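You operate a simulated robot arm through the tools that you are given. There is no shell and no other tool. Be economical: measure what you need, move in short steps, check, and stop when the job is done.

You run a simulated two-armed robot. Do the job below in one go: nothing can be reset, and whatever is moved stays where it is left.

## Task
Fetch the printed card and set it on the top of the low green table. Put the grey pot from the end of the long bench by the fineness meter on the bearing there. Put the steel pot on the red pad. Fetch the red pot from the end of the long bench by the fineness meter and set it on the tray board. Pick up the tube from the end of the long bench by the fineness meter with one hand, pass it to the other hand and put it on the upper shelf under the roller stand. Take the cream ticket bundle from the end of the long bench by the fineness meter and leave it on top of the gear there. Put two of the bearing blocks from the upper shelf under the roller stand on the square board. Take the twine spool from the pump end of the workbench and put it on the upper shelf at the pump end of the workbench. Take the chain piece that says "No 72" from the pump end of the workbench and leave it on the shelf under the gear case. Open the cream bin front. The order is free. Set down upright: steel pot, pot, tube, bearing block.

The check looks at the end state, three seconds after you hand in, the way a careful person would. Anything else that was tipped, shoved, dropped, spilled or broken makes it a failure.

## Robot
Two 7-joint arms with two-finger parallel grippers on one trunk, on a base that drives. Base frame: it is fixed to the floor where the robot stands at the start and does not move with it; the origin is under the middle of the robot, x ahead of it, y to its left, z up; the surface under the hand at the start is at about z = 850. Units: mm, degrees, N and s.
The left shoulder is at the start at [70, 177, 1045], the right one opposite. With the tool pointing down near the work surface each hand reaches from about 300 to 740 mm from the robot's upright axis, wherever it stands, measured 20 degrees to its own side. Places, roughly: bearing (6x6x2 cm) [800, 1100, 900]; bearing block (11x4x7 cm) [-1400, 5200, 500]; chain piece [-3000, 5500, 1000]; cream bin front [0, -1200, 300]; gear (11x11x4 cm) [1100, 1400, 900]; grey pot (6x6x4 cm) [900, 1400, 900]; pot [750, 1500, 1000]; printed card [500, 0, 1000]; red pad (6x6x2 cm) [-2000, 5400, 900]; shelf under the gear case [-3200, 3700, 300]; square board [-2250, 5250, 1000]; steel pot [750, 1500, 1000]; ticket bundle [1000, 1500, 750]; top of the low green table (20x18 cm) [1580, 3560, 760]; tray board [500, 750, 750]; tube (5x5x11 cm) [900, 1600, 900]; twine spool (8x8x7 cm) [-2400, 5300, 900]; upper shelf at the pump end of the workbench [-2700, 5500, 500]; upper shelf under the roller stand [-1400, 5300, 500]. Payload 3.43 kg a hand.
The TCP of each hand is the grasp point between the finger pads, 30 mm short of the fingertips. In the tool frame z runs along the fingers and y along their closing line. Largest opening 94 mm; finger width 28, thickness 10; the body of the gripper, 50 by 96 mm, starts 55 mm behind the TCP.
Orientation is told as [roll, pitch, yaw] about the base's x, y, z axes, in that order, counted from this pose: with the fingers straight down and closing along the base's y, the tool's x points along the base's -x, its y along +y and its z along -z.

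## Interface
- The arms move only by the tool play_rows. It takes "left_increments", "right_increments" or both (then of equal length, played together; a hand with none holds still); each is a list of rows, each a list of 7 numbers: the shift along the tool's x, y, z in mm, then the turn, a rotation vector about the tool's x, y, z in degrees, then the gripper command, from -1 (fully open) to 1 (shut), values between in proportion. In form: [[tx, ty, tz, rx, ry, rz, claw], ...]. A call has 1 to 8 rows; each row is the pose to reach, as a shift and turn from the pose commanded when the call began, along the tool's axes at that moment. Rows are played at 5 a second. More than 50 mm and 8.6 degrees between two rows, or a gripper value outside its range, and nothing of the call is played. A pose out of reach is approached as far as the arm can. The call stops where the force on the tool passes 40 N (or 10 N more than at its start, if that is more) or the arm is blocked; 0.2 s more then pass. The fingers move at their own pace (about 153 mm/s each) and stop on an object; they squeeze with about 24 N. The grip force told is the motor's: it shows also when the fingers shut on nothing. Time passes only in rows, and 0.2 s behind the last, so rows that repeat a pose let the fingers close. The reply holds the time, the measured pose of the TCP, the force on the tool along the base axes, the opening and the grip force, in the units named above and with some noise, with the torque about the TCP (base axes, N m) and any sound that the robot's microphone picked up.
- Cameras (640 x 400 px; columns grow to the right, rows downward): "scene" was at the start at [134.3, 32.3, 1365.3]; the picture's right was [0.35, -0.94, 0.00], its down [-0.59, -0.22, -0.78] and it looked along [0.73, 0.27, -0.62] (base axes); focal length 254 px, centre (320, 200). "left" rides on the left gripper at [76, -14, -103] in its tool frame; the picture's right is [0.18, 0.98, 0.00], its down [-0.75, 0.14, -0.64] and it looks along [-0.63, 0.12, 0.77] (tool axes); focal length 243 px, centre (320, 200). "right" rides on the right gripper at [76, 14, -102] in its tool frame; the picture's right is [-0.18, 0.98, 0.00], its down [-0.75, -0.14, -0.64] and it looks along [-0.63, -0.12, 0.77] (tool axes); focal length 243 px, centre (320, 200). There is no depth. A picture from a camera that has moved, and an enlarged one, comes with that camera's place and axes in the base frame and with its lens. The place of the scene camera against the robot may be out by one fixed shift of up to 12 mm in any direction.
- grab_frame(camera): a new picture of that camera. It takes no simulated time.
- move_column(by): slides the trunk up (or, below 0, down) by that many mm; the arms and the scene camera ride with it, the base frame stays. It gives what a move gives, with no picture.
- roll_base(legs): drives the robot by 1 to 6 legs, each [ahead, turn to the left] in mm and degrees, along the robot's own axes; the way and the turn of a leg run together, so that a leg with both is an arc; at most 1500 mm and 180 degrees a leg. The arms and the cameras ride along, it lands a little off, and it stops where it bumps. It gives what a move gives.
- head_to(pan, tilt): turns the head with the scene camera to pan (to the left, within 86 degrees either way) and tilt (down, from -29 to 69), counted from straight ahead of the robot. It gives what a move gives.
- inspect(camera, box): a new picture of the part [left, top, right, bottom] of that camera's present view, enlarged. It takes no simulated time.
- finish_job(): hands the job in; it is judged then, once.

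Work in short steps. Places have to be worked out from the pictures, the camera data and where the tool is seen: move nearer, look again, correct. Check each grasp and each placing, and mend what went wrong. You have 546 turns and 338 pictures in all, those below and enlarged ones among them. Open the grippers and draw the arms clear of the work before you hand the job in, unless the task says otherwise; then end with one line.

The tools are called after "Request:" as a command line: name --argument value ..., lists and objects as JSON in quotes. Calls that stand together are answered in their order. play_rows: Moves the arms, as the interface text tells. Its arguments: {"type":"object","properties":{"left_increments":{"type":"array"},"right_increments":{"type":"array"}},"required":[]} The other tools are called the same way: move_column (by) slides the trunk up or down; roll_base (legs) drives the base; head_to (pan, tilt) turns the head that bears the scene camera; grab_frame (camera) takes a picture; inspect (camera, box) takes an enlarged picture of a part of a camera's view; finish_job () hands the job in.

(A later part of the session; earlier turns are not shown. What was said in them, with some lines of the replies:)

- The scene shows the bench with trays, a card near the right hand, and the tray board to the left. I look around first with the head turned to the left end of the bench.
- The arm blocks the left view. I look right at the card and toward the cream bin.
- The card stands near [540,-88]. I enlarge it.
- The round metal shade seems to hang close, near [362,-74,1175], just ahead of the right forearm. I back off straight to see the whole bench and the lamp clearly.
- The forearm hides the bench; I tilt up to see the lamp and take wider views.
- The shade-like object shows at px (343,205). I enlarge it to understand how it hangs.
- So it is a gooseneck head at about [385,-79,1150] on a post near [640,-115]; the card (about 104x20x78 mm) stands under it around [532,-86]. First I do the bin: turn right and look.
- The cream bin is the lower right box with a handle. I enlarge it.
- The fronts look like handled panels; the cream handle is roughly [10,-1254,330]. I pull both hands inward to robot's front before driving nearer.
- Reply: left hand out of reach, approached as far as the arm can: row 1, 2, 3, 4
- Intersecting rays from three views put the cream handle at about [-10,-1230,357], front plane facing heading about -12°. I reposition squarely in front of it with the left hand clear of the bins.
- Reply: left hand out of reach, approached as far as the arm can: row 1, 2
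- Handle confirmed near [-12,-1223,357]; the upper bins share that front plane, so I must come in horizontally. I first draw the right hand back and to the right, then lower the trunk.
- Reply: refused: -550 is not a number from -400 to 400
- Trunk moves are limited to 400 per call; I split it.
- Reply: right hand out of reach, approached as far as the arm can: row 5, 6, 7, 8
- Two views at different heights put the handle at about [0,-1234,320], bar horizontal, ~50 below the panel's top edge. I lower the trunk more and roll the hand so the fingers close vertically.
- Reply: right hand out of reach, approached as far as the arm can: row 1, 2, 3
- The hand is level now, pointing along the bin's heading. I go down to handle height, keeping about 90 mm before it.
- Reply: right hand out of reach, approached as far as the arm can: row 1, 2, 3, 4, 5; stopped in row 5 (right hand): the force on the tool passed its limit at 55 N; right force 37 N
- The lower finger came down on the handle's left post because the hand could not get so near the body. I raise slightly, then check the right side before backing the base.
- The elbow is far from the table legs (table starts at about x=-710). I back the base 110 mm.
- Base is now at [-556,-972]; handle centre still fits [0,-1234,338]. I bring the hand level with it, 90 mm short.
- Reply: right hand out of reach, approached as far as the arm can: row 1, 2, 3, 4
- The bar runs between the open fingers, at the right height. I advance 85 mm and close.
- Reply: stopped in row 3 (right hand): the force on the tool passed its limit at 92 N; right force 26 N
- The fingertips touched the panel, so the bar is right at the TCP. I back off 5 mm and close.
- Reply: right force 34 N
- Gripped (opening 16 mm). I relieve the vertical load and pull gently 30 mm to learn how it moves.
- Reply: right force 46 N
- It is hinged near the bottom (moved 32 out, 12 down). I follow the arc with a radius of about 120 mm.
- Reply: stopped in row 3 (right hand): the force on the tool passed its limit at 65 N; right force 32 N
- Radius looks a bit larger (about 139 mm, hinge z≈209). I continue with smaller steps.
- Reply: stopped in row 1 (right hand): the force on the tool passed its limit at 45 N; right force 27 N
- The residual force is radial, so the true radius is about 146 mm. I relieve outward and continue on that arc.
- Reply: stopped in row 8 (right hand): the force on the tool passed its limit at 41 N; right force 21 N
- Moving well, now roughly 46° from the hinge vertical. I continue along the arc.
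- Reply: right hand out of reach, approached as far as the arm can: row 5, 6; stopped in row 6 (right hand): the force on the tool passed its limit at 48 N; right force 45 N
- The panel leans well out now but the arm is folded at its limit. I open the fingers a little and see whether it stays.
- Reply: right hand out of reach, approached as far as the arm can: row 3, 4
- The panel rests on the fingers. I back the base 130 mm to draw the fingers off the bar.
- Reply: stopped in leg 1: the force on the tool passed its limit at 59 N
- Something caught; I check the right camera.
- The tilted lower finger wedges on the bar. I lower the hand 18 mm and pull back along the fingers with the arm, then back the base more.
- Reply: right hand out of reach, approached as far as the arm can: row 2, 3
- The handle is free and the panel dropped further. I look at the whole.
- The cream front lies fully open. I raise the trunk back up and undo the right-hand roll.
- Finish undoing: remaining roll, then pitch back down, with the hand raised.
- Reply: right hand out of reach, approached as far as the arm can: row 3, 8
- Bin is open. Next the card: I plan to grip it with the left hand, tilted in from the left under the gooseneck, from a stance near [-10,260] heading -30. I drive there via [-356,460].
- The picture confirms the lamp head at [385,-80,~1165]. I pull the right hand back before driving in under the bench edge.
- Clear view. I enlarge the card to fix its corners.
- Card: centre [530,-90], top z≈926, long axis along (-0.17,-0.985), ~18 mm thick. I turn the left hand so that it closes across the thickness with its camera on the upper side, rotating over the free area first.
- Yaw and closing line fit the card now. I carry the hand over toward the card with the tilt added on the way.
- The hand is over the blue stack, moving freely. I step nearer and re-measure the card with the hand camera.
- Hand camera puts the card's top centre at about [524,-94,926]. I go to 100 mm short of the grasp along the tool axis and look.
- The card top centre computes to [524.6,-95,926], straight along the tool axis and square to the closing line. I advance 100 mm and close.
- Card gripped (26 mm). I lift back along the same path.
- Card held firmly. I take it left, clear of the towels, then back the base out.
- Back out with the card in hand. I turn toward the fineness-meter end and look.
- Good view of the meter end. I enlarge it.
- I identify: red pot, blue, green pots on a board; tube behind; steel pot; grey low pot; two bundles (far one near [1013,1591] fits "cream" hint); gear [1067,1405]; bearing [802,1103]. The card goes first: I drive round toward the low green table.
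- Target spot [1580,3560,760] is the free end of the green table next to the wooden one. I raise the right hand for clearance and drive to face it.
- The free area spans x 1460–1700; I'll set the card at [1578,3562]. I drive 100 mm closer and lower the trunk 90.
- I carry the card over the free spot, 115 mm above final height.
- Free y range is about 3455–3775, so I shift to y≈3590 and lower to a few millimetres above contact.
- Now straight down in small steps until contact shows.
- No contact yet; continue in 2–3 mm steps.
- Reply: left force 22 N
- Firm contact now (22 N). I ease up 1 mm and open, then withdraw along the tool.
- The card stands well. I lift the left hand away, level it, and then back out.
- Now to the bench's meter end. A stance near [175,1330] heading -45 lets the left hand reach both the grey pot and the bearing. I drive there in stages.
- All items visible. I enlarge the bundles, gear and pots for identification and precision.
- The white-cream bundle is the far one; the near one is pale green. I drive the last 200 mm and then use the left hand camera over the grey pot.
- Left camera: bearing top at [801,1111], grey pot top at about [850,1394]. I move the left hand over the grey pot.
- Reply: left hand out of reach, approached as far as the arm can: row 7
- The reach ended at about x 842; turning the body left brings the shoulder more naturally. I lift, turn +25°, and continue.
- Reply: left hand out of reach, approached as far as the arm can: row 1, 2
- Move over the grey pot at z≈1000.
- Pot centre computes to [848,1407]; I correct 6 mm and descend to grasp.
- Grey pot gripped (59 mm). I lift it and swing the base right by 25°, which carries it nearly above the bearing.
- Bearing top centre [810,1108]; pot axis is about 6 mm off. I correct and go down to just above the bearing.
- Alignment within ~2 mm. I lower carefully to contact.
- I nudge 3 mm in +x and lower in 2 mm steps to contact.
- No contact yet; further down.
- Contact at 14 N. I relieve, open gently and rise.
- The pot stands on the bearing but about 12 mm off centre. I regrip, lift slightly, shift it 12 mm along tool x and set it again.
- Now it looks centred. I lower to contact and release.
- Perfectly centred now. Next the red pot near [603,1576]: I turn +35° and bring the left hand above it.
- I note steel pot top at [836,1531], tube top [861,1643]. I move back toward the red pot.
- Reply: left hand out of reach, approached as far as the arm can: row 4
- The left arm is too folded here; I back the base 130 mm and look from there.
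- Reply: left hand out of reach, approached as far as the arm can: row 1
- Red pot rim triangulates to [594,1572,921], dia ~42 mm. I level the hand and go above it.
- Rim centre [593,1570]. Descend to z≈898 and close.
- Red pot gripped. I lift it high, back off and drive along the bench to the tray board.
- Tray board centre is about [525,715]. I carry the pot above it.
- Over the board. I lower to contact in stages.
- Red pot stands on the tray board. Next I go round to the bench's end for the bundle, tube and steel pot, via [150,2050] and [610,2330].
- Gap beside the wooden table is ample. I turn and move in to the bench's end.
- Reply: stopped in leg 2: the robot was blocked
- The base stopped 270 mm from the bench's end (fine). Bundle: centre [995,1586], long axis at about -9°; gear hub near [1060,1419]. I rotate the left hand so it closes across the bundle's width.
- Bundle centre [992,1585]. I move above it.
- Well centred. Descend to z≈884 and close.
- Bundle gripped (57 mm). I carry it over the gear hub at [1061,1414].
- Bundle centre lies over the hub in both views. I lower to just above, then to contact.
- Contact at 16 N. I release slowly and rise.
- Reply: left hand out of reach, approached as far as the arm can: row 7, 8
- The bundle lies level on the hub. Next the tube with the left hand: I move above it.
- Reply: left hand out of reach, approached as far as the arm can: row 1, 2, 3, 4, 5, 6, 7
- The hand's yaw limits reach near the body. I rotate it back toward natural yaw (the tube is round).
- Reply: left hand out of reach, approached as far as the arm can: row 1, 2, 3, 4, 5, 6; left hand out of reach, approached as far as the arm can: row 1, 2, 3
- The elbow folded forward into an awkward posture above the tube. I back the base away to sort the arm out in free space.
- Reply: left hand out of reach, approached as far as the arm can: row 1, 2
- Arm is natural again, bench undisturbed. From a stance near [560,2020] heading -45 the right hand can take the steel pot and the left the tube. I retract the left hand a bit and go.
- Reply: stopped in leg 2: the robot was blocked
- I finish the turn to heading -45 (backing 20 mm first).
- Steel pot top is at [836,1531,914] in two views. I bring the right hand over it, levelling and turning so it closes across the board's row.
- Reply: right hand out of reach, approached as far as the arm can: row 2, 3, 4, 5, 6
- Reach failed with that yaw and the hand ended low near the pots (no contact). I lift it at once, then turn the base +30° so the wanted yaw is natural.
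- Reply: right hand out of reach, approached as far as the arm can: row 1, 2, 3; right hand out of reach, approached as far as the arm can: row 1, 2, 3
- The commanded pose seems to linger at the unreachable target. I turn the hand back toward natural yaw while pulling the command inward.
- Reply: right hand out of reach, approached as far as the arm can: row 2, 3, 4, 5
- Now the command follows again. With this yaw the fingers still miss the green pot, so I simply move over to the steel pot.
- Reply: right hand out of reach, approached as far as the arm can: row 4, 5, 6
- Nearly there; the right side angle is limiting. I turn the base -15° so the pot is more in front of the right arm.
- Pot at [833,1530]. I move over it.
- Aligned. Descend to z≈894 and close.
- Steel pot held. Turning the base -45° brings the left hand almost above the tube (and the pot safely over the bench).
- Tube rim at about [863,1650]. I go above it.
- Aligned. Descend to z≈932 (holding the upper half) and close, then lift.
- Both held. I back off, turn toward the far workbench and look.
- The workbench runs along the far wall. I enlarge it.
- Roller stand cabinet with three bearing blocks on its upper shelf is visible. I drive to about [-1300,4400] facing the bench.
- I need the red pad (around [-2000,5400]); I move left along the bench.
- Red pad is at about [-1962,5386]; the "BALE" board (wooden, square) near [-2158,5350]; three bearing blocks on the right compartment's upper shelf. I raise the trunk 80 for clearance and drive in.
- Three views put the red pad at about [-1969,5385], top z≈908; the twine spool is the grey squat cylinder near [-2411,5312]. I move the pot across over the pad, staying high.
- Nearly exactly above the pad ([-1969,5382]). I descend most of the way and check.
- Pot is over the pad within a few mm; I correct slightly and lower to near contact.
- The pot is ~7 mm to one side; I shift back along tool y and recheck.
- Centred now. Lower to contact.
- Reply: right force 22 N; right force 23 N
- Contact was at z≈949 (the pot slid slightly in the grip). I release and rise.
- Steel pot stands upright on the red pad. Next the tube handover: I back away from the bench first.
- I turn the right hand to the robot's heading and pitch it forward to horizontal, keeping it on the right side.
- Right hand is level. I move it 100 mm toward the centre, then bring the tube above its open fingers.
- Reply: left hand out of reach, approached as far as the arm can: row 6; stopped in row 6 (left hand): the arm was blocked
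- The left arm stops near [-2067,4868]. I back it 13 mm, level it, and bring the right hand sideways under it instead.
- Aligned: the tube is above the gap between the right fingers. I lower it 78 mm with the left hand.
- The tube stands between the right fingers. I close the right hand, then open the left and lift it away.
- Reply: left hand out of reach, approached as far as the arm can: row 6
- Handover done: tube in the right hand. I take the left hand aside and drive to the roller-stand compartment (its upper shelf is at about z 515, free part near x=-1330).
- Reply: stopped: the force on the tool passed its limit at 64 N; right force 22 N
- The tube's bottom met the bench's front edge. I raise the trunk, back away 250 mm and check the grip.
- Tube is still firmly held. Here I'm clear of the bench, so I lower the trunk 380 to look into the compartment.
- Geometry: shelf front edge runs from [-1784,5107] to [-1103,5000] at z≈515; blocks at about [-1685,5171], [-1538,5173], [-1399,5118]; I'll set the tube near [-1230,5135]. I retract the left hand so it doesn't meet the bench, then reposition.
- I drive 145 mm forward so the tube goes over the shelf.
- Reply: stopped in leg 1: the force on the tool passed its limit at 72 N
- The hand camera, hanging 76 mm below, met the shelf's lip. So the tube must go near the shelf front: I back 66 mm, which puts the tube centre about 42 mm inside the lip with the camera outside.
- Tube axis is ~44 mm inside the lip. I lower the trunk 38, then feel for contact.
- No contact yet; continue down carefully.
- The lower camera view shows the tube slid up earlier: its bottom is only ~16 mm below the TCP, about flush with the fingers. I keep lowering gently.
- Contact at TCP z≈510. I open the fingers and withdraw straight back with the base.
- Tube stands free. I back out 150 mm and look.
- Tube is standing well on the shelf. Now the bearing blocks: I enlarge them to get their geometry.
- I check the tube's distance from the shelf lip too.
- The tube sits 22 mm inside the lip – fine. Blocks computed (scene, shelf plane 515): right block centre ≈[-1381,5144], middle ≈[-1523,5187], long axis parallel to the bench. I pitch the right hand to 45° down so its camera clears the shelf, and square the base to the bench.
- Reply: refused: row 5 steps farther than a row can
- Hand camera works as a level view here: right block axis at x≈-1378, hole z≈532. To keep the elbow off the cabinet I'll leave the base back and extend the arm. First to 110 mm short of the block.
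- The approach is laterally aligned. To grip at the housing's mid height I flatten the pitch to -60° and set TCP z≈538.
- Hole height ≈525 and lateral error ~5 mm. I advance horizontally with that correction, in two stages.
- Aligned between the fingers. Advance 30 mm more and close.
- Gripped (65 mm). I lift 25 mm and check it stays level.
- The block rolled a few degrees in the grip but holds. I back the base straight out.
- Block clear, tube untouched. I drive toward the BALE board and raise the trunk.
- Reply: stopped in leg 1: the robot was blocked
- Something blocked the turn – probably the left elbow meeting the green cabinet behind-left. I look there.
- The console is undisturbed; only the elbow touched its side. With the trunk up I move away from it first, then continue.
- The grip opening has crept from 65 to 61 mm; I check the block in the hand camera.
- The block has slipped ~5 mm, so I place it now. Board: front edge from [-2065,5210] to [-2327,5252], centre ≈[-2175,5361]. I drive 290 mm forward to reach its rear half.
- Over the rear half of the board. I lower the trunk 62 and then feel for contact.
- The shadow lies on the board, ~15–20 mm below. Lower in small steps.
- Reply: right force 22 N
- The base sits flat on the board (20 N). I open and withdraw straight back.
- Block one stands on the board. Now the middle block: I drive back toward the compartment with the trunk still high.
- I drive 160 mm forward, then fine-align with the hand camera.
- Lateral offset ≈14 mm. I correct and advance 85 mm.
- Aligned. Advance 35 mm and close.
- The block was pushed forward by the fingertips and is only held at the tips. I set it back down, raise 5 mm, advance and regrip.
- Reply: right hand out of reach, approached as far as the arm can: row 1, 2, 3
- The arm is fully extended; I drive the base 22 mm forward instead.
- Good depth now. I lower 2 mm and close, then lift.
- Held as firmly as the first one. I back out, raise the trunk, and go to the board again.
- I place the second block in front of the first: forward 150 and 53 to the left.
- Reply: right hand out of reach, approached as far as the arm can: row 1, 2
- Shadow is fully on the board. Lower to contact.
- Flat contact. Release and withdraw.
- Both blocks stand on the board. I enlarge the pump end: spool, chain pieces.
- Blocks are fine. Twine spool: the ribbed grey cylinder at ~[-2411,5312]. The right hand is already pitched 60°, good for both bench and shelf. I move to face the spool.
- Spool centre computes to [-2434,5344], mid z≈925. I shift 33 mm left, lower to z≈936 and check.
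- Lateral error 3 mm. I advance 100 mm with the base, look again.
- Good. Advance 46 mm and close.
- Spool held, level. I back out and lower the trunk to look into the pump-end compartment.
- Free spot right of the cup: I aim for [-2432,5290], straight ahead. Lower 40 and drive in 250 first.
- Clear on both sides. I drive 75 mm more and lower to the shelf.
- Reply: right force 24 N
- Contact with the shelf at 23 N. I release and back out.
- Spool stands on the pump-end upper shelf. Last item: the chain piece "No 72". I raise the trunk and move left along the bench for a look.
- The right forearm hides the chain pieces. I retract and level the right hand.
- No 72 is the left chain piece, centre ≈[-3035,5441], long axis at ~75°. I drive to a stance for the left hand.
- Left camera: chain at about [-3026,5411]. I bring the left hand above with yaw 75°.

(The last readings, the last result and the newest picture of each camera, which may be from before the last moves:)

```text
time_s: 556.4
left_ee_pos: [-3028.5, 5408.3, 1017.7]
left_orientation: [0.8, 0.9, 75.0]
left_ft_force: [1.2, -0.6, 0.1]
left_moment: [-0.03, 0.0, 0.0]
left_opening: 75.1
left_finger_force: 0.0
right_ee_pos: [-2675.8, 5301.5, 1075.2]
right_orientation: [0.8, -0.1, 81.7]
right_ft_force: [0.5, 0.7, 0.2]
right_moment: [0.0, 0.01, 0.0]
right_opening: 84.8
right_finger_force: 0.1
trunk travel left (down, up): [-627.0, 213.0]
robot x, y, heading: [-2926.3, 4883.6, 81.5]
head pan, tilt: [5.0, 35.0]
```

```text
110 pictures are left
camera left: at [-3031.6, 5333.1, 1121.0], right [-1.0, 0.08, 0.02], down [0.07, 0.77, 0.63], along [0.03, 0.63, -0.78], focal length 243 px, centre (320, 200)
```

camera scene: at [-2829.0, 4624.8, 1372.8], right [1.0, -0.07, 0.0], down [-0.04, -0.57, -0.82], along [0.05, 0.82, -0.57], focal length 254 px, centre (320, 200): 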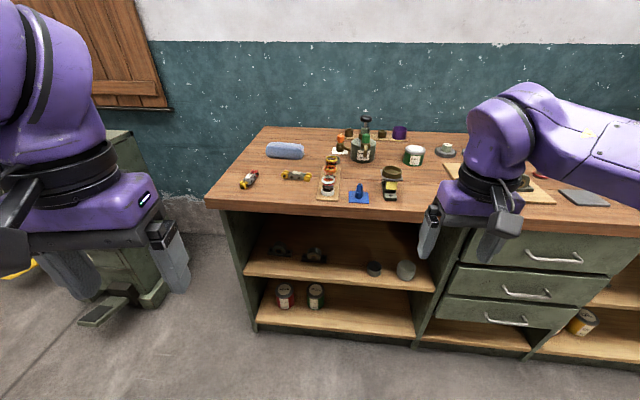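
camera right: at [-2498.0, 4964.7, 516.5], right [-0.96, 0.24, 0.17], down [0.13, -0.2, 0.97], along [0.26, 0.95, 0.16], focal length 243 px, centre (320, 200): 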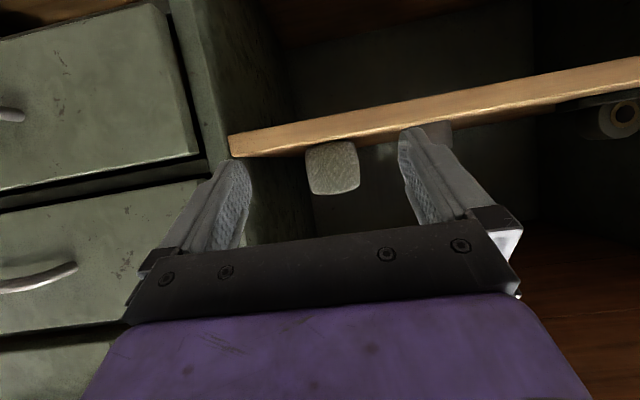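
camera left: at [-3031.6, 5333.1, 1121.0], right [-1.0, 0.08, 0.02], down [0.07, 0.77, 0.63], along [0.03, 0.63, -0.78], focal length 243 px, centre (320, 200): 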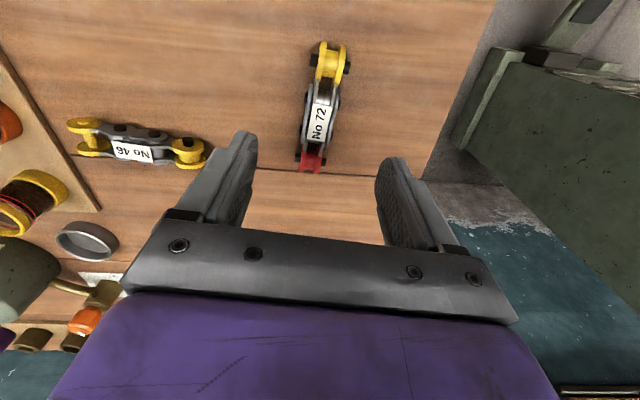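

Directly above. I descend to z≈926 and close on the middle links.

Request:
play_rows --left_increments '[[0, 0, 40, 0, 0, 0, -0.6], [0, 0, 75, 0, 0, 0, -0.6], [0, 0, 91, 0, 0, 0, -0.6], [0, 0, 91, 0, 0, 0, 1], [0, 0, 91, 0, 0, 0, 1], [0, 0, 91, 0, 0, 0, 1]]'

Request:
play_rows --left_increments '[[0, 0, -40, 0, 0, 0, 1], [0, 0, -85, 0, 0, 0, 1], [0, 0, -130, 0, 0, 0, 1]]'

Request:
grab_frame --camera "left"

```text
time_s: 557.8
left_ee_pos: [-3029.4, 5403.9, 930.0]
left_orientation: [0.9, 0.6, 75.0]
left_ft_force: [7.1, -0.1, 23.2]
left_moment: [-0.03, -0.09, -0.13]
left_opening: 33.6
left_finger_force: 23.3
right_ee_pos: [-2675.5, 5296.3, 1076.9]
right_orientation: [0.9, -0.4, 81.8]
right_ft_force: [-0.2, -0.5, -0.1]
right_moment: [0.01, 0.05, -0.02]
right_opening: 84.6
right_finger_force: 0.1
trunk travel left (down, up): [-627.0, 213.0]
robot x, y, heading: [-2926.9, 4885.4, 81.3]
head pan, tilt: [5.0, 35.0]
```

```text
time_s: 558.5
left_ee_pos: [-3026.7, 5407.4, 1058.5]
left_orientation: [0.8, 1.0, 75.1]
left_ft_force: [1.0, 0.3, -2.2]
left_moment: [0.0, -0.01, 0.0]
left_opening: 29.5
left_finger_force: 23.5
right_ee_pos: [-2678.1, 5300.6, 1076.4]
right_orientation: [0.9, -0.2, 81.7]
right_ft_force: [0.1, 0.0, -0.2]
right_moment: [0.03, 0.04, 0.03]
right_opening: 84.7
right_finger_force: 0.1
trunk travel left (down, up): [-627.0, 213.0]
robot x, y, heading: [-2926.4, 4887.4, 81.4]
head pan, tilt: [5.0, 35.0]
```

```text
109 pictures are left
camera left: at [-3031.3, 5332.6, 1161.2], right [-1.0, 0.08, 0.02], down [0.07, 0.77, 0.63], along [0.03, 0.63, -0.78], focal length 243 px, centre (320, 200)
```

left: 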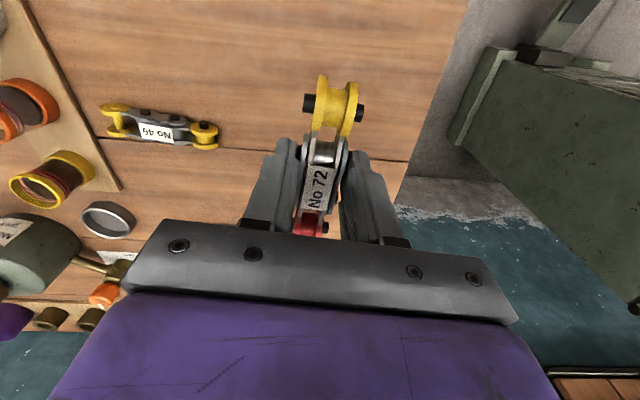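

Chain No 72 is held. I retract the left hand, back off and turn toward the gear case.

Request:
play_rows --left_increments '[[40, 0, -20, 0, 0, 0, 1], [85, 0, -40, 0, 0, 0, 1], [130, 0, -60, 0, 0, 0, 1], [160, 0, -60, 0, 0, 0, 1]]'

Request:
roll_base --legs '[[-350, 0], [0, 120]]'

Request:
head_to --pan 45 --tilt 25

Request:
grab_frame --camera "scene"

```text
time_s: 559.5
left_ee_pos: [-3069.8, 5251.7, 1122.3]
left_orientation: [0.9, 0.7, 75.0]
left_ft_force: [-0.4, 0.0, -1.5]
left_moment: [0.01, -0.05, 0.0]
left_opening: 29.9
left_finger_force: 24.4
right_ee_pos: [-2677.9, 5300.3, 1076.8]
right_orientation: [0.7, -0.3, 81.7]
right_ft_force: [-0.9, -0.4, -0.3]
right_moment: [0.01, -0.05, -0.04]
right_opening: 84.4
right_finger_force: 0.1
trunk travel left (down, up): [-627.0, 213.0]
robot x, y, heading: [-2927.3, 4887.4, 81.5]
head pan, tilt: [5.0, 35.0]
```

```text
time_s: 566.7
left_ee_pos: [-3231.8, 4248.0, 1121.1]
left_orientation: [0.7, 1.0, -166.9]
left_ft_force: [1.3, 1.1, -2.2]
left_moment: [0.02, -0.01, 0.01]
left_opening: 30.0
left_finger_force: 23.8
right_ee_pos: [-3459.5, 4570.5, 1076.2]
right_orientation: [0.8, -0.2, -160.2]
right_ft_force: [0.0, -0.1, -0.3]
right_moment: [0.03, -0.01, 0.01]
right_opening: 84.3
right_finger_force: 0.0
trunk travel left (down, up): [-627.0, 213.0]
robot x, y, heading: [-2976.8, 4545.4, -160.5]
head pan, tilt: [5.0, 35.0]
```

```text
time_s: 567.8
left_ee_pos: [-3232.3, 4248.8, 1121.9]
left_orientation: [0.8, 1.1, -166.9]
left_ft_force: [0.0, -0.3, -1.1]
left_moment: [0.03, 0.0, -0.03]
left_opening: 29.8
left_finger_force: 24.0
right_ee_pos: [-3459.4, 4572.0, 1074.7]
right_orientation: [0.9, -0.2, -160.2]
right_ft_force: [-0.1, -0.1, 0.1]
right_moment: [0.0, 0.0, 0.04]
right_opening: 84.5
right_finger_force: 0.1
trunk travel left (down, up): [-627.0, 213.0]
robot x, y, heading: [-2976.9, 4546.8, -160.9]
head pan, tilt: [45.0, 25.0]
```

```text
108 pictures are left
camera scene: at [-3061.1, 4447.7, 1388.6], right [-0.9, 0.43, 0.0], down [0.18, 0.38, -0.91], along [-0.39, -0.82, -0.42], focal length 254 px, centre (320, 200)
```

scene: 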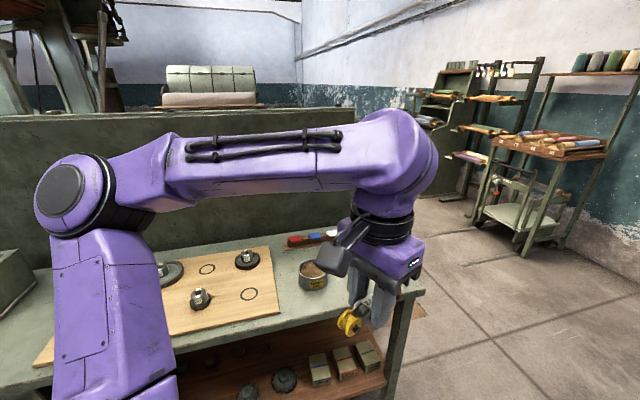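

I see the table with gears and its lower shelf. I turn to face it fully and look down.

Request:
roll_base --legs '[[0, 62]]'

Request:
head_to --pan -10 --tilt 35

Request:
grab_frame --camera "scene"

```text
time_s: 570.9
left_ee_pos: [-2841.6, 4178.6, 1121.0]
left_orientation: [0.7, 1.0, -106.1]
left_ft_force: [-0.5, -0.4, -1.7]
left_moment: [0.02, 0.0, -0.01]
left_opening: 29.6
left_finger_force: 23.5
right_ee_pos: [-3233.4, 4137.2, 1075.7]
right_orientation: [0.9, -0.2, -99.3]
right_ft_force: [0.2, 0.1, 0.1]
right_moment: [-0.01, 0.0, 0.04]
right_opening: 84.6
right_finger_force: 0.1
trunk travel left (down, up): [-627.0, 213.0]
robot x, y, heading: [-2980.7, 4546.2, -99.7]
head pan, tilt: [45.0, 25.0]
```

```text
time_s: 572.1
left_ee_pos: [-2842.1, 4177.4, 1122.2]
left_orientation: [0.8, 1.1, -106.0]
left_ft_force: [0.0, 1.6, -2.6]
left_moment: [0.01, -0.01, 0.05]
left_opening: 29.6
left_finger_force: 23.9
right_ee_pos: [-3233.6, 4136.6, 1076.9]
right_orientation: [0.8, -0.3, -99.4]
right_ft_force: [-0.3, 0.2, 0.5]
right_moment: [-0.05, 0.0, 0.01]
right_opening: 84.6
right_finger_force: 0.1
trunk travel left (down, up): [-627.0, 213.0]
robot x, y, heading: [-2973.5, 4549.1, -99.7]
head pan, tilt: [-10.0, 35.0]
```

```text
107 pictures are left
camera scene: at [-3011.8, 4415.1, 1372.8], right [-0.94, 0.34, 0.0], down [0.19, 0.54, -0.82], along [-0.28, -0.77, -0.57], focal length 254 px, centre (320, 200)
```

scene: 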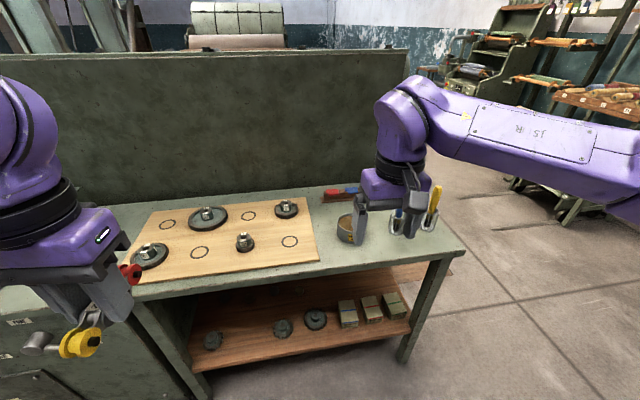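

Shelf z≈300; free gap between the gears around [-2925,3830]. I retract the right hand, lower the trunk here and then move in.

Request:
play_rows --right_increments '[[45, 0, 0, 0, 0, 0, -0.8], [90, -10, 0, 0, 0, 0, -0.8], [130, -20, 0, 0, 0, 0, -0.8]]'

Request:
move_column --by -400

Request:
move_column --by -110

Request:
head_to --pan 10 --tilt 25

Request:
grab_frame --camera "scene"

Request:
grab_frame --camera "left"

```text
time_s: 572.9
left_ee_pos: [-2842.3, 4178.5, 1122.1]
left_orientation: [0.9, 0.9, -106.1]
left_ft_force: [0.5, 0.5, -2.1]
left_moment: [0.02, 0.0, -0.02]
left_opening: 29.5
left_finger_force: 24.1
right_ee_pos: [-3232.7, 4269.5, 1075.6]
right_orientation: [0.8, -0.3, -99.4]
right_ft_force: [-0.5, 1.2, 0.0]
right_moment: [-0.03, -0.01, -0.01]
right_opening: 84.7
right_finger_force: 0.0
trunk travel left (down, up): [-627.0, 213.0]
robot x, y, heading: [-2976.8, 4545.7, -99.7]
head pan, tilt: [-10.0, 35.0]
```

```text
time_s: 576.7
left_ee_pos: [-2841.5, 4177.9, 720.9]
left_orientation: [0.7, 1.0, -106.0]
left_ft_force: [0.0, 0.4, -2.1]
left_moment: [0.0, 0.01, 0.01]
left_opening: 29.5
left_finger_force: 23.8
right_ee_pos: [-3231.1, 4268.6, 675.9]
right_orientation: [0.9, -0.2, -99.4]
right_ft_force: [-0.1, 0.5, -0.5]
right_moment: [0.05, 0.0, 0.01]
right_opening: 84.5
right_finger_force: 0.1
trunk travel left (down, up): [-227.0, 613.0]
robot x, y, heading: [-2975.0, 4543.2, -100.1]
head pan, tilt: [-10.0, 35.0]
```

```text
time_s: 578.1
left_ee_pos: [-2843.1, 4178.5, 611.9]
left_orientation: [0.8, 1.1, -106.1]
left_ft_force: [0.0, 0.3, -2.5]
left_moment: [-0.01, 0.01, 0.01]
left_opening: 29.7
left_finger_force: 23.9
right_ee_pos: [-3231.1, 4269.6, 566.4]
right_orientation: [0.9, -0.2, -99.5]
right_ft_force: [0.1, 0.1, -0.8]
right_moment: [-0.02, 0.01, 0.0]
right_opening: 84.6
right_finger_force: 0.0
trunk travel left (down, up): [-117.0, 723.0]
robot x, y, heading: [-2978.4, 4544.3, -99.7]
head pan, tilt: [-10.0, 35.0]
```

```text
time_s: 579.0
left_ee_pos: [-2842.1, 4178.0, 611.3]
left_orientation: [0.8, 1.0, -106.1]
left_ft_force: [-0.5, 0.5, -2.4]
left_moment: [0.01, -0.03, 0.02]
left_opening: 29.3
left_finger_force: 24.0
right_ee_pos: [-3231.0, 4268.1, 566.1]
right_orientation: [0.7, -0.1, -99.4]
right_ft_force: [0.1, 0.4, -0.8]
right_moment: [0.01, -0.02, 0.0]
right_opening: 84.5
right_finger_force: 0.0
trunk travel left (down, up): [-117.0, 723.0]
robot x, y, heading: [-2978.3, 4546.6, -99.9]
head pan, tilt: [10.0, 25.0]
```

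```text
106 pictures are left
camera scene: at [-2981.9, 4406.0, 878.6], right [-1.0, 0.0, 0.0], down [0.0, 0.42, -0.91], along [0.0, -0.91, -0.42], focal length 254 px, centre (320, 200)
```

scene: 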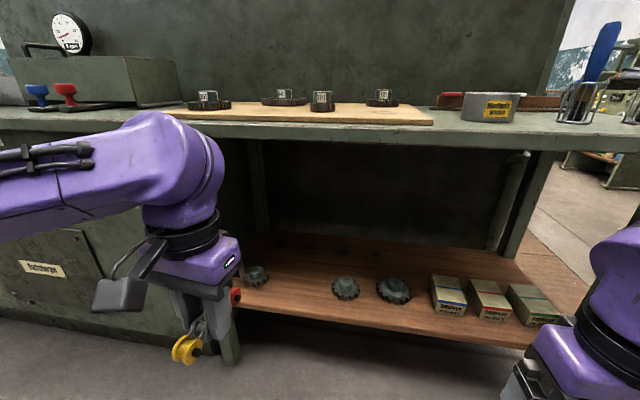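

```text
105 pictures are left
camera left: at [-2836.3, 4254.2, 714.4], right [1.0, -0.1, 0.02], down [-0.08, -0.77, 0.63], along [-0.05, -0.63, -0.78], focal length 243 px, centre (320, 200)
```

left: 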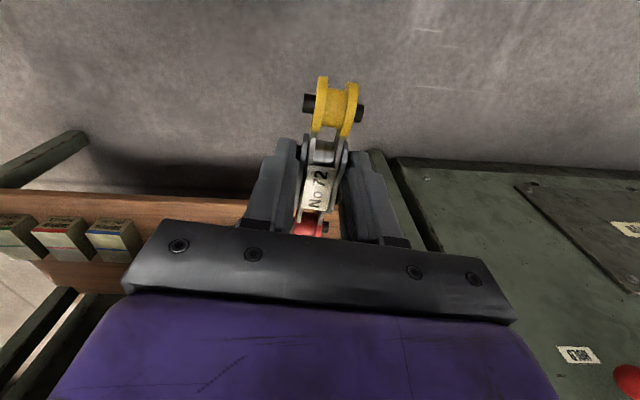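

Target gap confirmed at ~[-2921,3822]. I drive 145 mm forward, then lower and extend the left hand.

Request:
roll_base --legs '[[145, 0]]'

Request:
play_rows --left_increments '[[0, -10, 45, 0, 0, 0, 1], [0, -17, 90, 0, 0, 0, 1], [-30, -17, 125, 0, 0, 0, 1], [-60, -17, 160, 0, 0, 0, 1], [-90, -17, 195, 0, 0, 0, 1], [-120, -17, 215, 0, 0, 0, 1]]'

Request:
grab_frame --camera "left"

Request:
grab_frame --camera "scene"

```text
time_s: 580.3
left_ee_pos: [-2867.7, 4035.3, 611.8]
left_orientation: [0.7, 1.0, -106.2]
left_ft_force: [-0.6, 0.1, -1.7]
left_moment: [0.03, 0.01, -0.01]
left_opening: 29.8
left_finger_force: 24.7
right_ee_pos: [-3256.3, 4126.4, 565.7]
right_orientation: [0.7, -0.2, -99.5]
right_ft_force: [-0.2, -0.6, 0.7]
right_moment: [0.04, -0.03, -0.02]
right_opening: 84.4
right_finger_force: 0.1
trunk travel left (down, up): [-117.0, 723.0]
robot x, y, heading: [-3000.2, 4402.7, -99.7]
head pan, tilt: [10.0, 25.0]
```

```text
time_s: 581.7
left_ee_pos: [-2913.7, 3925.2, 394.9]
left_orientation: [0.8, 0.9, -106.3]
left_ft_force: [-0.9, 0.5, -1.7]
left_moment: [-0.02, -0.01, -0.01]
left_opening: 29.7
left_finger_force: 23.9
right_ee_pos: [-3255.8, 4126.3, 565.1]
right_orientation: [0.8, -0.1, -99.5]
right_ft_force: [-0.3, 0.3, 0.6]
right_moment: [0.02, 0.04, -0.04]
right_opening: 84.4
right_finger_force: 0.2
trunk travel left (down, up): [-117.0, 723.0]
robot x, y, heading: [-3001.3, 4401.4, -99.8]
head pan, tilt: [10.0, 25.0]
```

```text
104 pictures are left
camera left: at [-2907.8, 4001.3, 497.2], right [0.99, -0.1, 0.02], down [-0.09, -0.77, 0.63], along [-0.05, -0.63, -0.77], focal length 243 px, centre (320, 200)
```

left: 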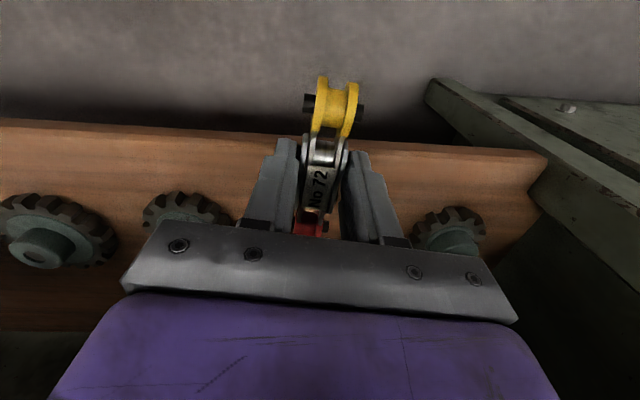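

```text
103 pictures are left
camera scene: at [-3006.9, 4263.4, 878.6], right [-1.0, 0.0, 0.0], down [0.0, 0.42, -0.91], along [0.0, -0.91, -0.42], focal length 254 px, centre (320, 200)
```

scene: 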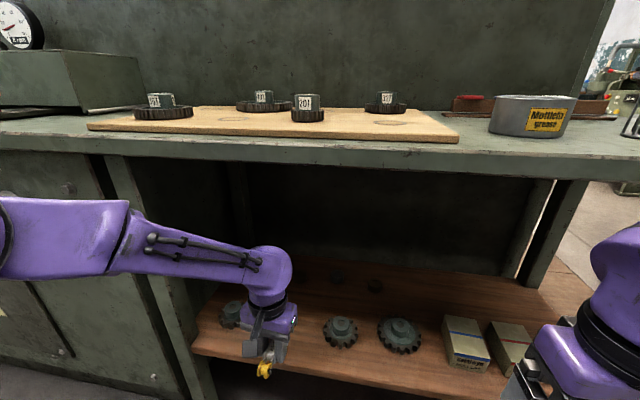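

Between the two gears as planned. I move 98 mm deeper and lower to just above the shelf.

Request:
play_rows --left_increments '[[-40, 8, 5, 0, 0, 0, 1], [-80, 16, 15, 0, 0, 0, 1], [-96, 19, 35, 0, 0, 0, 1], [-96, 19, 50, 0, 0, 0, 1]]'

Request:
grab_frame --camera "left"

Request:
inspect --camera "scene" --box '[180, 240, 400, 400]'

```text
time_s: 582.7
left_ee_pos: [-2919.3, 3829.4, 342.2]
left_orientation: [0.9, 1.0, -106.0]
left_ft_force: [-0.9, 0.4, -1.3]
left_moment: [0.0, -0.02, -0.02]
left_opening: 29.9
left_finger_force: 23.7
right_ee_pos: [-3256.7, 4126.9, 565.0]
right_orientation: [0.8, -0.2, -99.5]
right_ft_force: [0.2, -0.2, 0.3]
right_moment: [-0.02, 0.02, -0.06]
right_opening: 84.8
right_finger_force: 0.1
trunk travel left (down, up): [-117.0, 723.0]
robot x, y, heading: [-3002.0, 4402.6, -100.0]
head pan, tilt: [10.0, 25.0]
```

```text
102 pictures are left
camera left: at [-2914.5, 3905.7, 445.3], right [1.0, -0.1, 0.02], down [-0.09, -0.77, 0.63], along [-0.05, -0.63, -0.78], focal length 243 px, centre (320, 200)
```

left: 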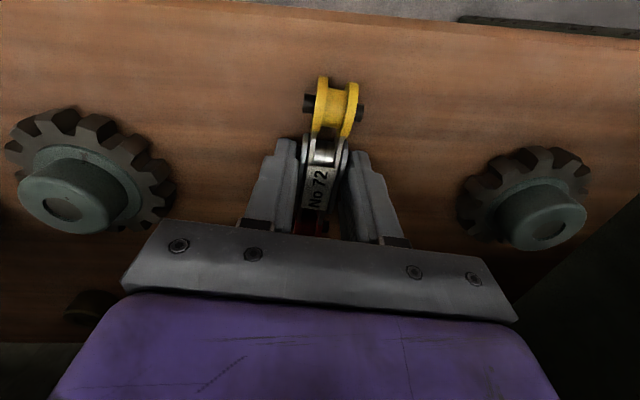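

```text
2.50 times, centred on (290, 320) of scene
camera zoom: at [-3006.8, 4263.3, 878.6], right [-1.0, 0.0, 0.0], down [0.0, 0.42, -0.91], along [0.0, -0.91, -0.42], focal length 636 px, centre (395, -100)
```

zoom: 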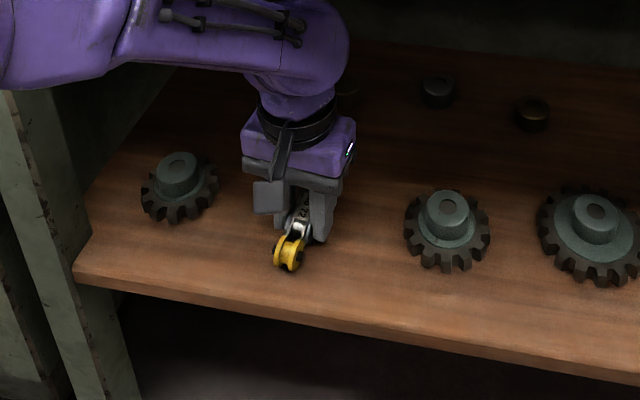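

Well placed on the shelf between the gears. Lower to contact.

Request:
play_rows --left_increments '[[0, 0, 3, 0, 0, 0, 1], [0, 0, 6, 0, 0, 0, 1], [0, 0, 6, 0, 0, 0, 1]]'

Request:
play_rows --left_increments '[[0, 0, 3, 0, 0, 0, 1], [0, 0, 5, 0, 0, 0, 1], [0, 0, 5, 0, 0, 0, 1]]'

Request:
play_rows --left_increments '[[0, 0, 3, 0, 0, 0, 1], [0, 0, 5, 0, 0, 0, 1], [0, 0, 5, 0, 0, 0, 1]]'

```text
time_s: 583.5
left_ee_pos: [-2921.2, 3829.2, 340.4]
left_orientation: [0.9, 0.7, -106.2]
left_ft_force: [2.7, -3.2, 17.6]
left_moment: [0.04, 0.16, -0.02]
left_opening: 30.0
left_finger_force: 24.0
right_ee_pos: [-3256.6, 4128.2, 567.2]
right_orientation: [0.9, -0.3, -99.5]
right_ft_force: [-0.2, -0.4, -0.6]
right_moment: [0.02, -0.01, 0.02]
right_opening: 84.4
right_finger_force: 0.0
trunk travel left (down, up): [-117.0, 723.0]
robot x, y, heading: [-3003.1, 4399.1, -100.0]
head pan, tilt: [10.0, 25.0]
```

```text
time_s: 584.3
left_ee_pos: [-2921.0, 3828.9, 338.1]
left_orientation: [0.7, 0.2, -106.1]
left_ft_force: [1.3, 3.1, 21.4]
left_moment: [0.76, 0.18, -0.16]
left_opening: 29.7
left_finger_force: 23.6
right_ee_pos: [-3256.1, 4128.2, 566.6]
right_orientation: [0.7, -0.3, -99.5]
right_ft_force: [0.5, -0.4, 0.2]
right_moment: [-0.01, 0.0, 0.0]
right_opening: 84.4
right_finger_force: 0.0
trunk travel left (down, up): [-117.0, 723.0]
robot x, y, heading: [-3006.2, 4404.1, -99.8]
head pan, tilt: [10.0, 25.0]
stopped in row 3 (left hand): the force on the tool passed its limit at 41 N (the readings are from after the stop); the commanded pose is now the measured one
```

```text
time_s: 584.8
left_ee_pos: [-2920.6, 3828.4, 337.5]
left_orientation: [0.9, -0.3, -106.1]
left_ft_force: [-0.2, 3.9, 23.1]
left_moment: [0.91, 0.08, -0.21]
left_opening: 29.7
left_finger_force: 23.8
right_ee_pos: [-3256.7, 4128.1, 566.1]
right_orientation: [1.0, -0.3, -99.5]
right_ft_force: [-1.1, 0.1, 0.3]
right_moment: [0.02, 0.0, 0.0]
right_opening: 84.7
right_finger_force: 0.0
trunk travel left (down, up): [-117.0, 723.0]
robot x, y, heading: [-2998.0, 4403.8, -99.7]
head pan, tilt: [10.0, 25.0]
stopped in row 2 (left hand): the force on the tool passed its limit at 43 N (the readings are from after the stop); the commanded pose is now the measured one
```

On the shelf. I open and rise, then look.

Request:
play_rows --left_increments '[[0, 0, -2, 0, 0, 0, 0.2], [0, 0, -2, 0, 0, 0, 0.0], [0, 0, -2, 0, 0, 0, -0.2], [0, 0, -30, 0, 0, 0, -0.2], [0, 0, -70, 0, 0, 0, -0.2], [20, 0, -100, 0, 0, 0, -0.2]]'

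Request:
grab_frame --camera "left"

Request:
inspect --camera "scene" --box '[180, 240, 400, 400]'

```text
time_s: 586.1
left_ee_pos: [-2917.1, 3846.1, 432.3]
left_orientation: [0.7, 0.2, -106.1]
left_ft_force: [0.0, 0.2, -0.7]
left_moment: [0.0, -0.01, 0.0]
left_opening: 56.7
left_finger_force: 0.1
right_ee_pos: [-3256.1, 4126.4, 565.5]
right_orientation: [0.8, -0.1, -99.4]
right_ft_force: [0.1, 0.1, 0.7]
right_moment: [-0.01, 0.01, -0.01]
right_opening: 84.8
right_finger_force: 0.2
trunk travel left (down, up): [-117.0, 723.0]
robot x, y, heading: [-3004.2, 4402.2, -100.0]
head pan, tilt: [10.0, 25.0]
```

```text
100 pictures are left
camera left: at [-2911.4, 3923.1, 535.6], right [1.0, -0.1, 0.01], down [-0.08, -0.76, 0.64], along [-0.05, -0.64, -0.77], focal length 243 px, centre (320, 200)
```

left: 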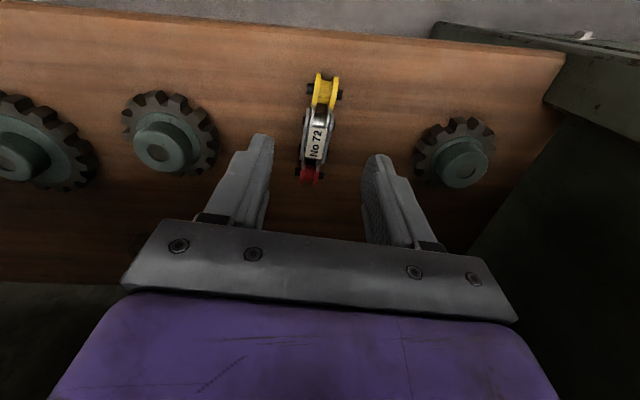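

```text
2.50 times, centred on (290, 320) of scene
camera zoom: at [-3006.9, 4263.5, 878.6], right [-1.0, 0.0, 0.0], down [0.0, 0.42, -0.91], along [0.0, -0.91, -0.42], focal length 636 px, centre (395, -100)
```

zoom: 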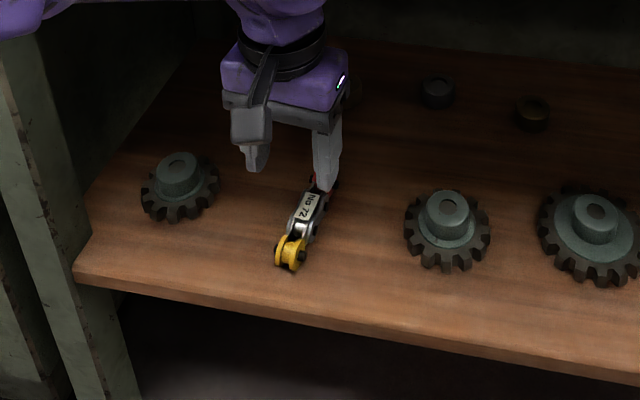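

The chain lies on the shelf. I withdraw, raise the trunk and take a final look at the workbench.

Request:
roll_base --legs '[[-300, 0]]'

Request:
move_column --by 400

Request:
play_rows --left_increments '[[0, 0, -45, 0, 0, 0, -1], [20, 0, -90, 0, 0, 0, -1], [40, 0, -130, 0, 0, 0, -1]]' --right_increments '[[0, 0, 0, 0, 0, 0, -1], [0, 0, 0, 0, 0, 0, -1], [0, 0, 0, 0, 0, 0, -1]]'

Request:
grab_frame --camera "scene"

```text
time_s: 588.2
left_ee_pos: [-2863.6, 4142.9, 434.4]
left_orientation: [0.8, 0.2, -105.6]
left_ft_force: [-0.2, 0.1, 0.2]
left_moment: [0.0, -0.01, 0.01]
left_opening: 56.7
left_finger_force: 0.0
right_ee_pos: [-3203.8, 4421.3, 566.9]
right_orientation: [0.9, -0.1, -99.0]
right_ft_force: [-0.4, 0.0, 0.2]
right_moment: [-0.02, 0.01, 0.0]
right_opening: 84.4
right_finger_force: 0.0
trunk travel left (down, up): [-117.0, 723.0]
robot x, y, heading: [-2951.5, 4702.2, -99.3]
head pan, tilt: [10.0, 25.0]
```

```text
time_s: 592.0
left_ee_pos: [-2862.8, 4144.6, 832.3]
left_orientation: [0.8, 0.3, -105.5]
left_ft_force: [-0.3, 0.1, -1.0]
left_moment: [0.04, 0.02, 0.02]
left_opening: 56.2
left_finger_force: 0.0
right_ee_pos: [-3203.5, 4421.4, 965.7]
right_orientation: [0.8, -0.2, -99.2]
right_ft_force: [-0.4, 1.4, 0.2]
right_moment: [-0.02, 0.0, 0.03]
right_opening: 84.8
right_finger_force: 0.1
trunk travel left (down, up): [-517.0, 323.0]
robot x, y, heading: [-2949.4, 4704.6, -99.7]
head pan, tilt: [10.0, 25.0]
```

```text
time_s: 592.8
left_ee_pos: [-2854.8, 4183.7, 963.0]
left_orientation: [0.8, 0.1, -105.7]
left_ft_force: [0.2, 0.2, 0.2]
left_moment: [-0.02, 0.02, -0.02]
left_opening: 93.8
left_finger_force: 0.1
right_ee_pos: [-3203.6, 4422.9, 965.3]
right_orientation: [0.8, -0.3, -99.1]
right_ft_force: [-0.1, 0.3, -0.3]
right_moment: [0.03, 0.01, -0.02]
right_opening: 94.1
right_finger_force: 0.1
trunk travel left (down, up): [-517.0, 323.0]
robot x, y, heading: [-2952.8, 4699.2, -99.5]
head pan, tilt: [10.0, 25.0]
```

```text
98 pictures are left
camera scene: at [-2955.3, 4561.6, 1278.7], right [-1.0, -0.01, 0.0], down [0.0, 0.42, -0.91], along [0.01, -0.91, -0.42], focal length 254 px, centre (320, 200)
```

scene: 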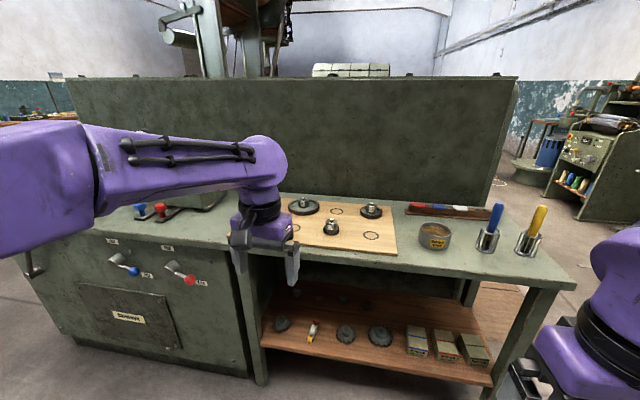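

All items are in their places, the grippers are open and the arms are clear of the work. I hand in.

Request:
finish_job

```text
The job is handed in.
```

I placed all the items, opened the cream bin front, opened both grippers and drew the arms clear before handing in. The tube stands about 22 mm inside the front edge of its shelf. The left elbow also touched the side of the green console once, with no visible damage.
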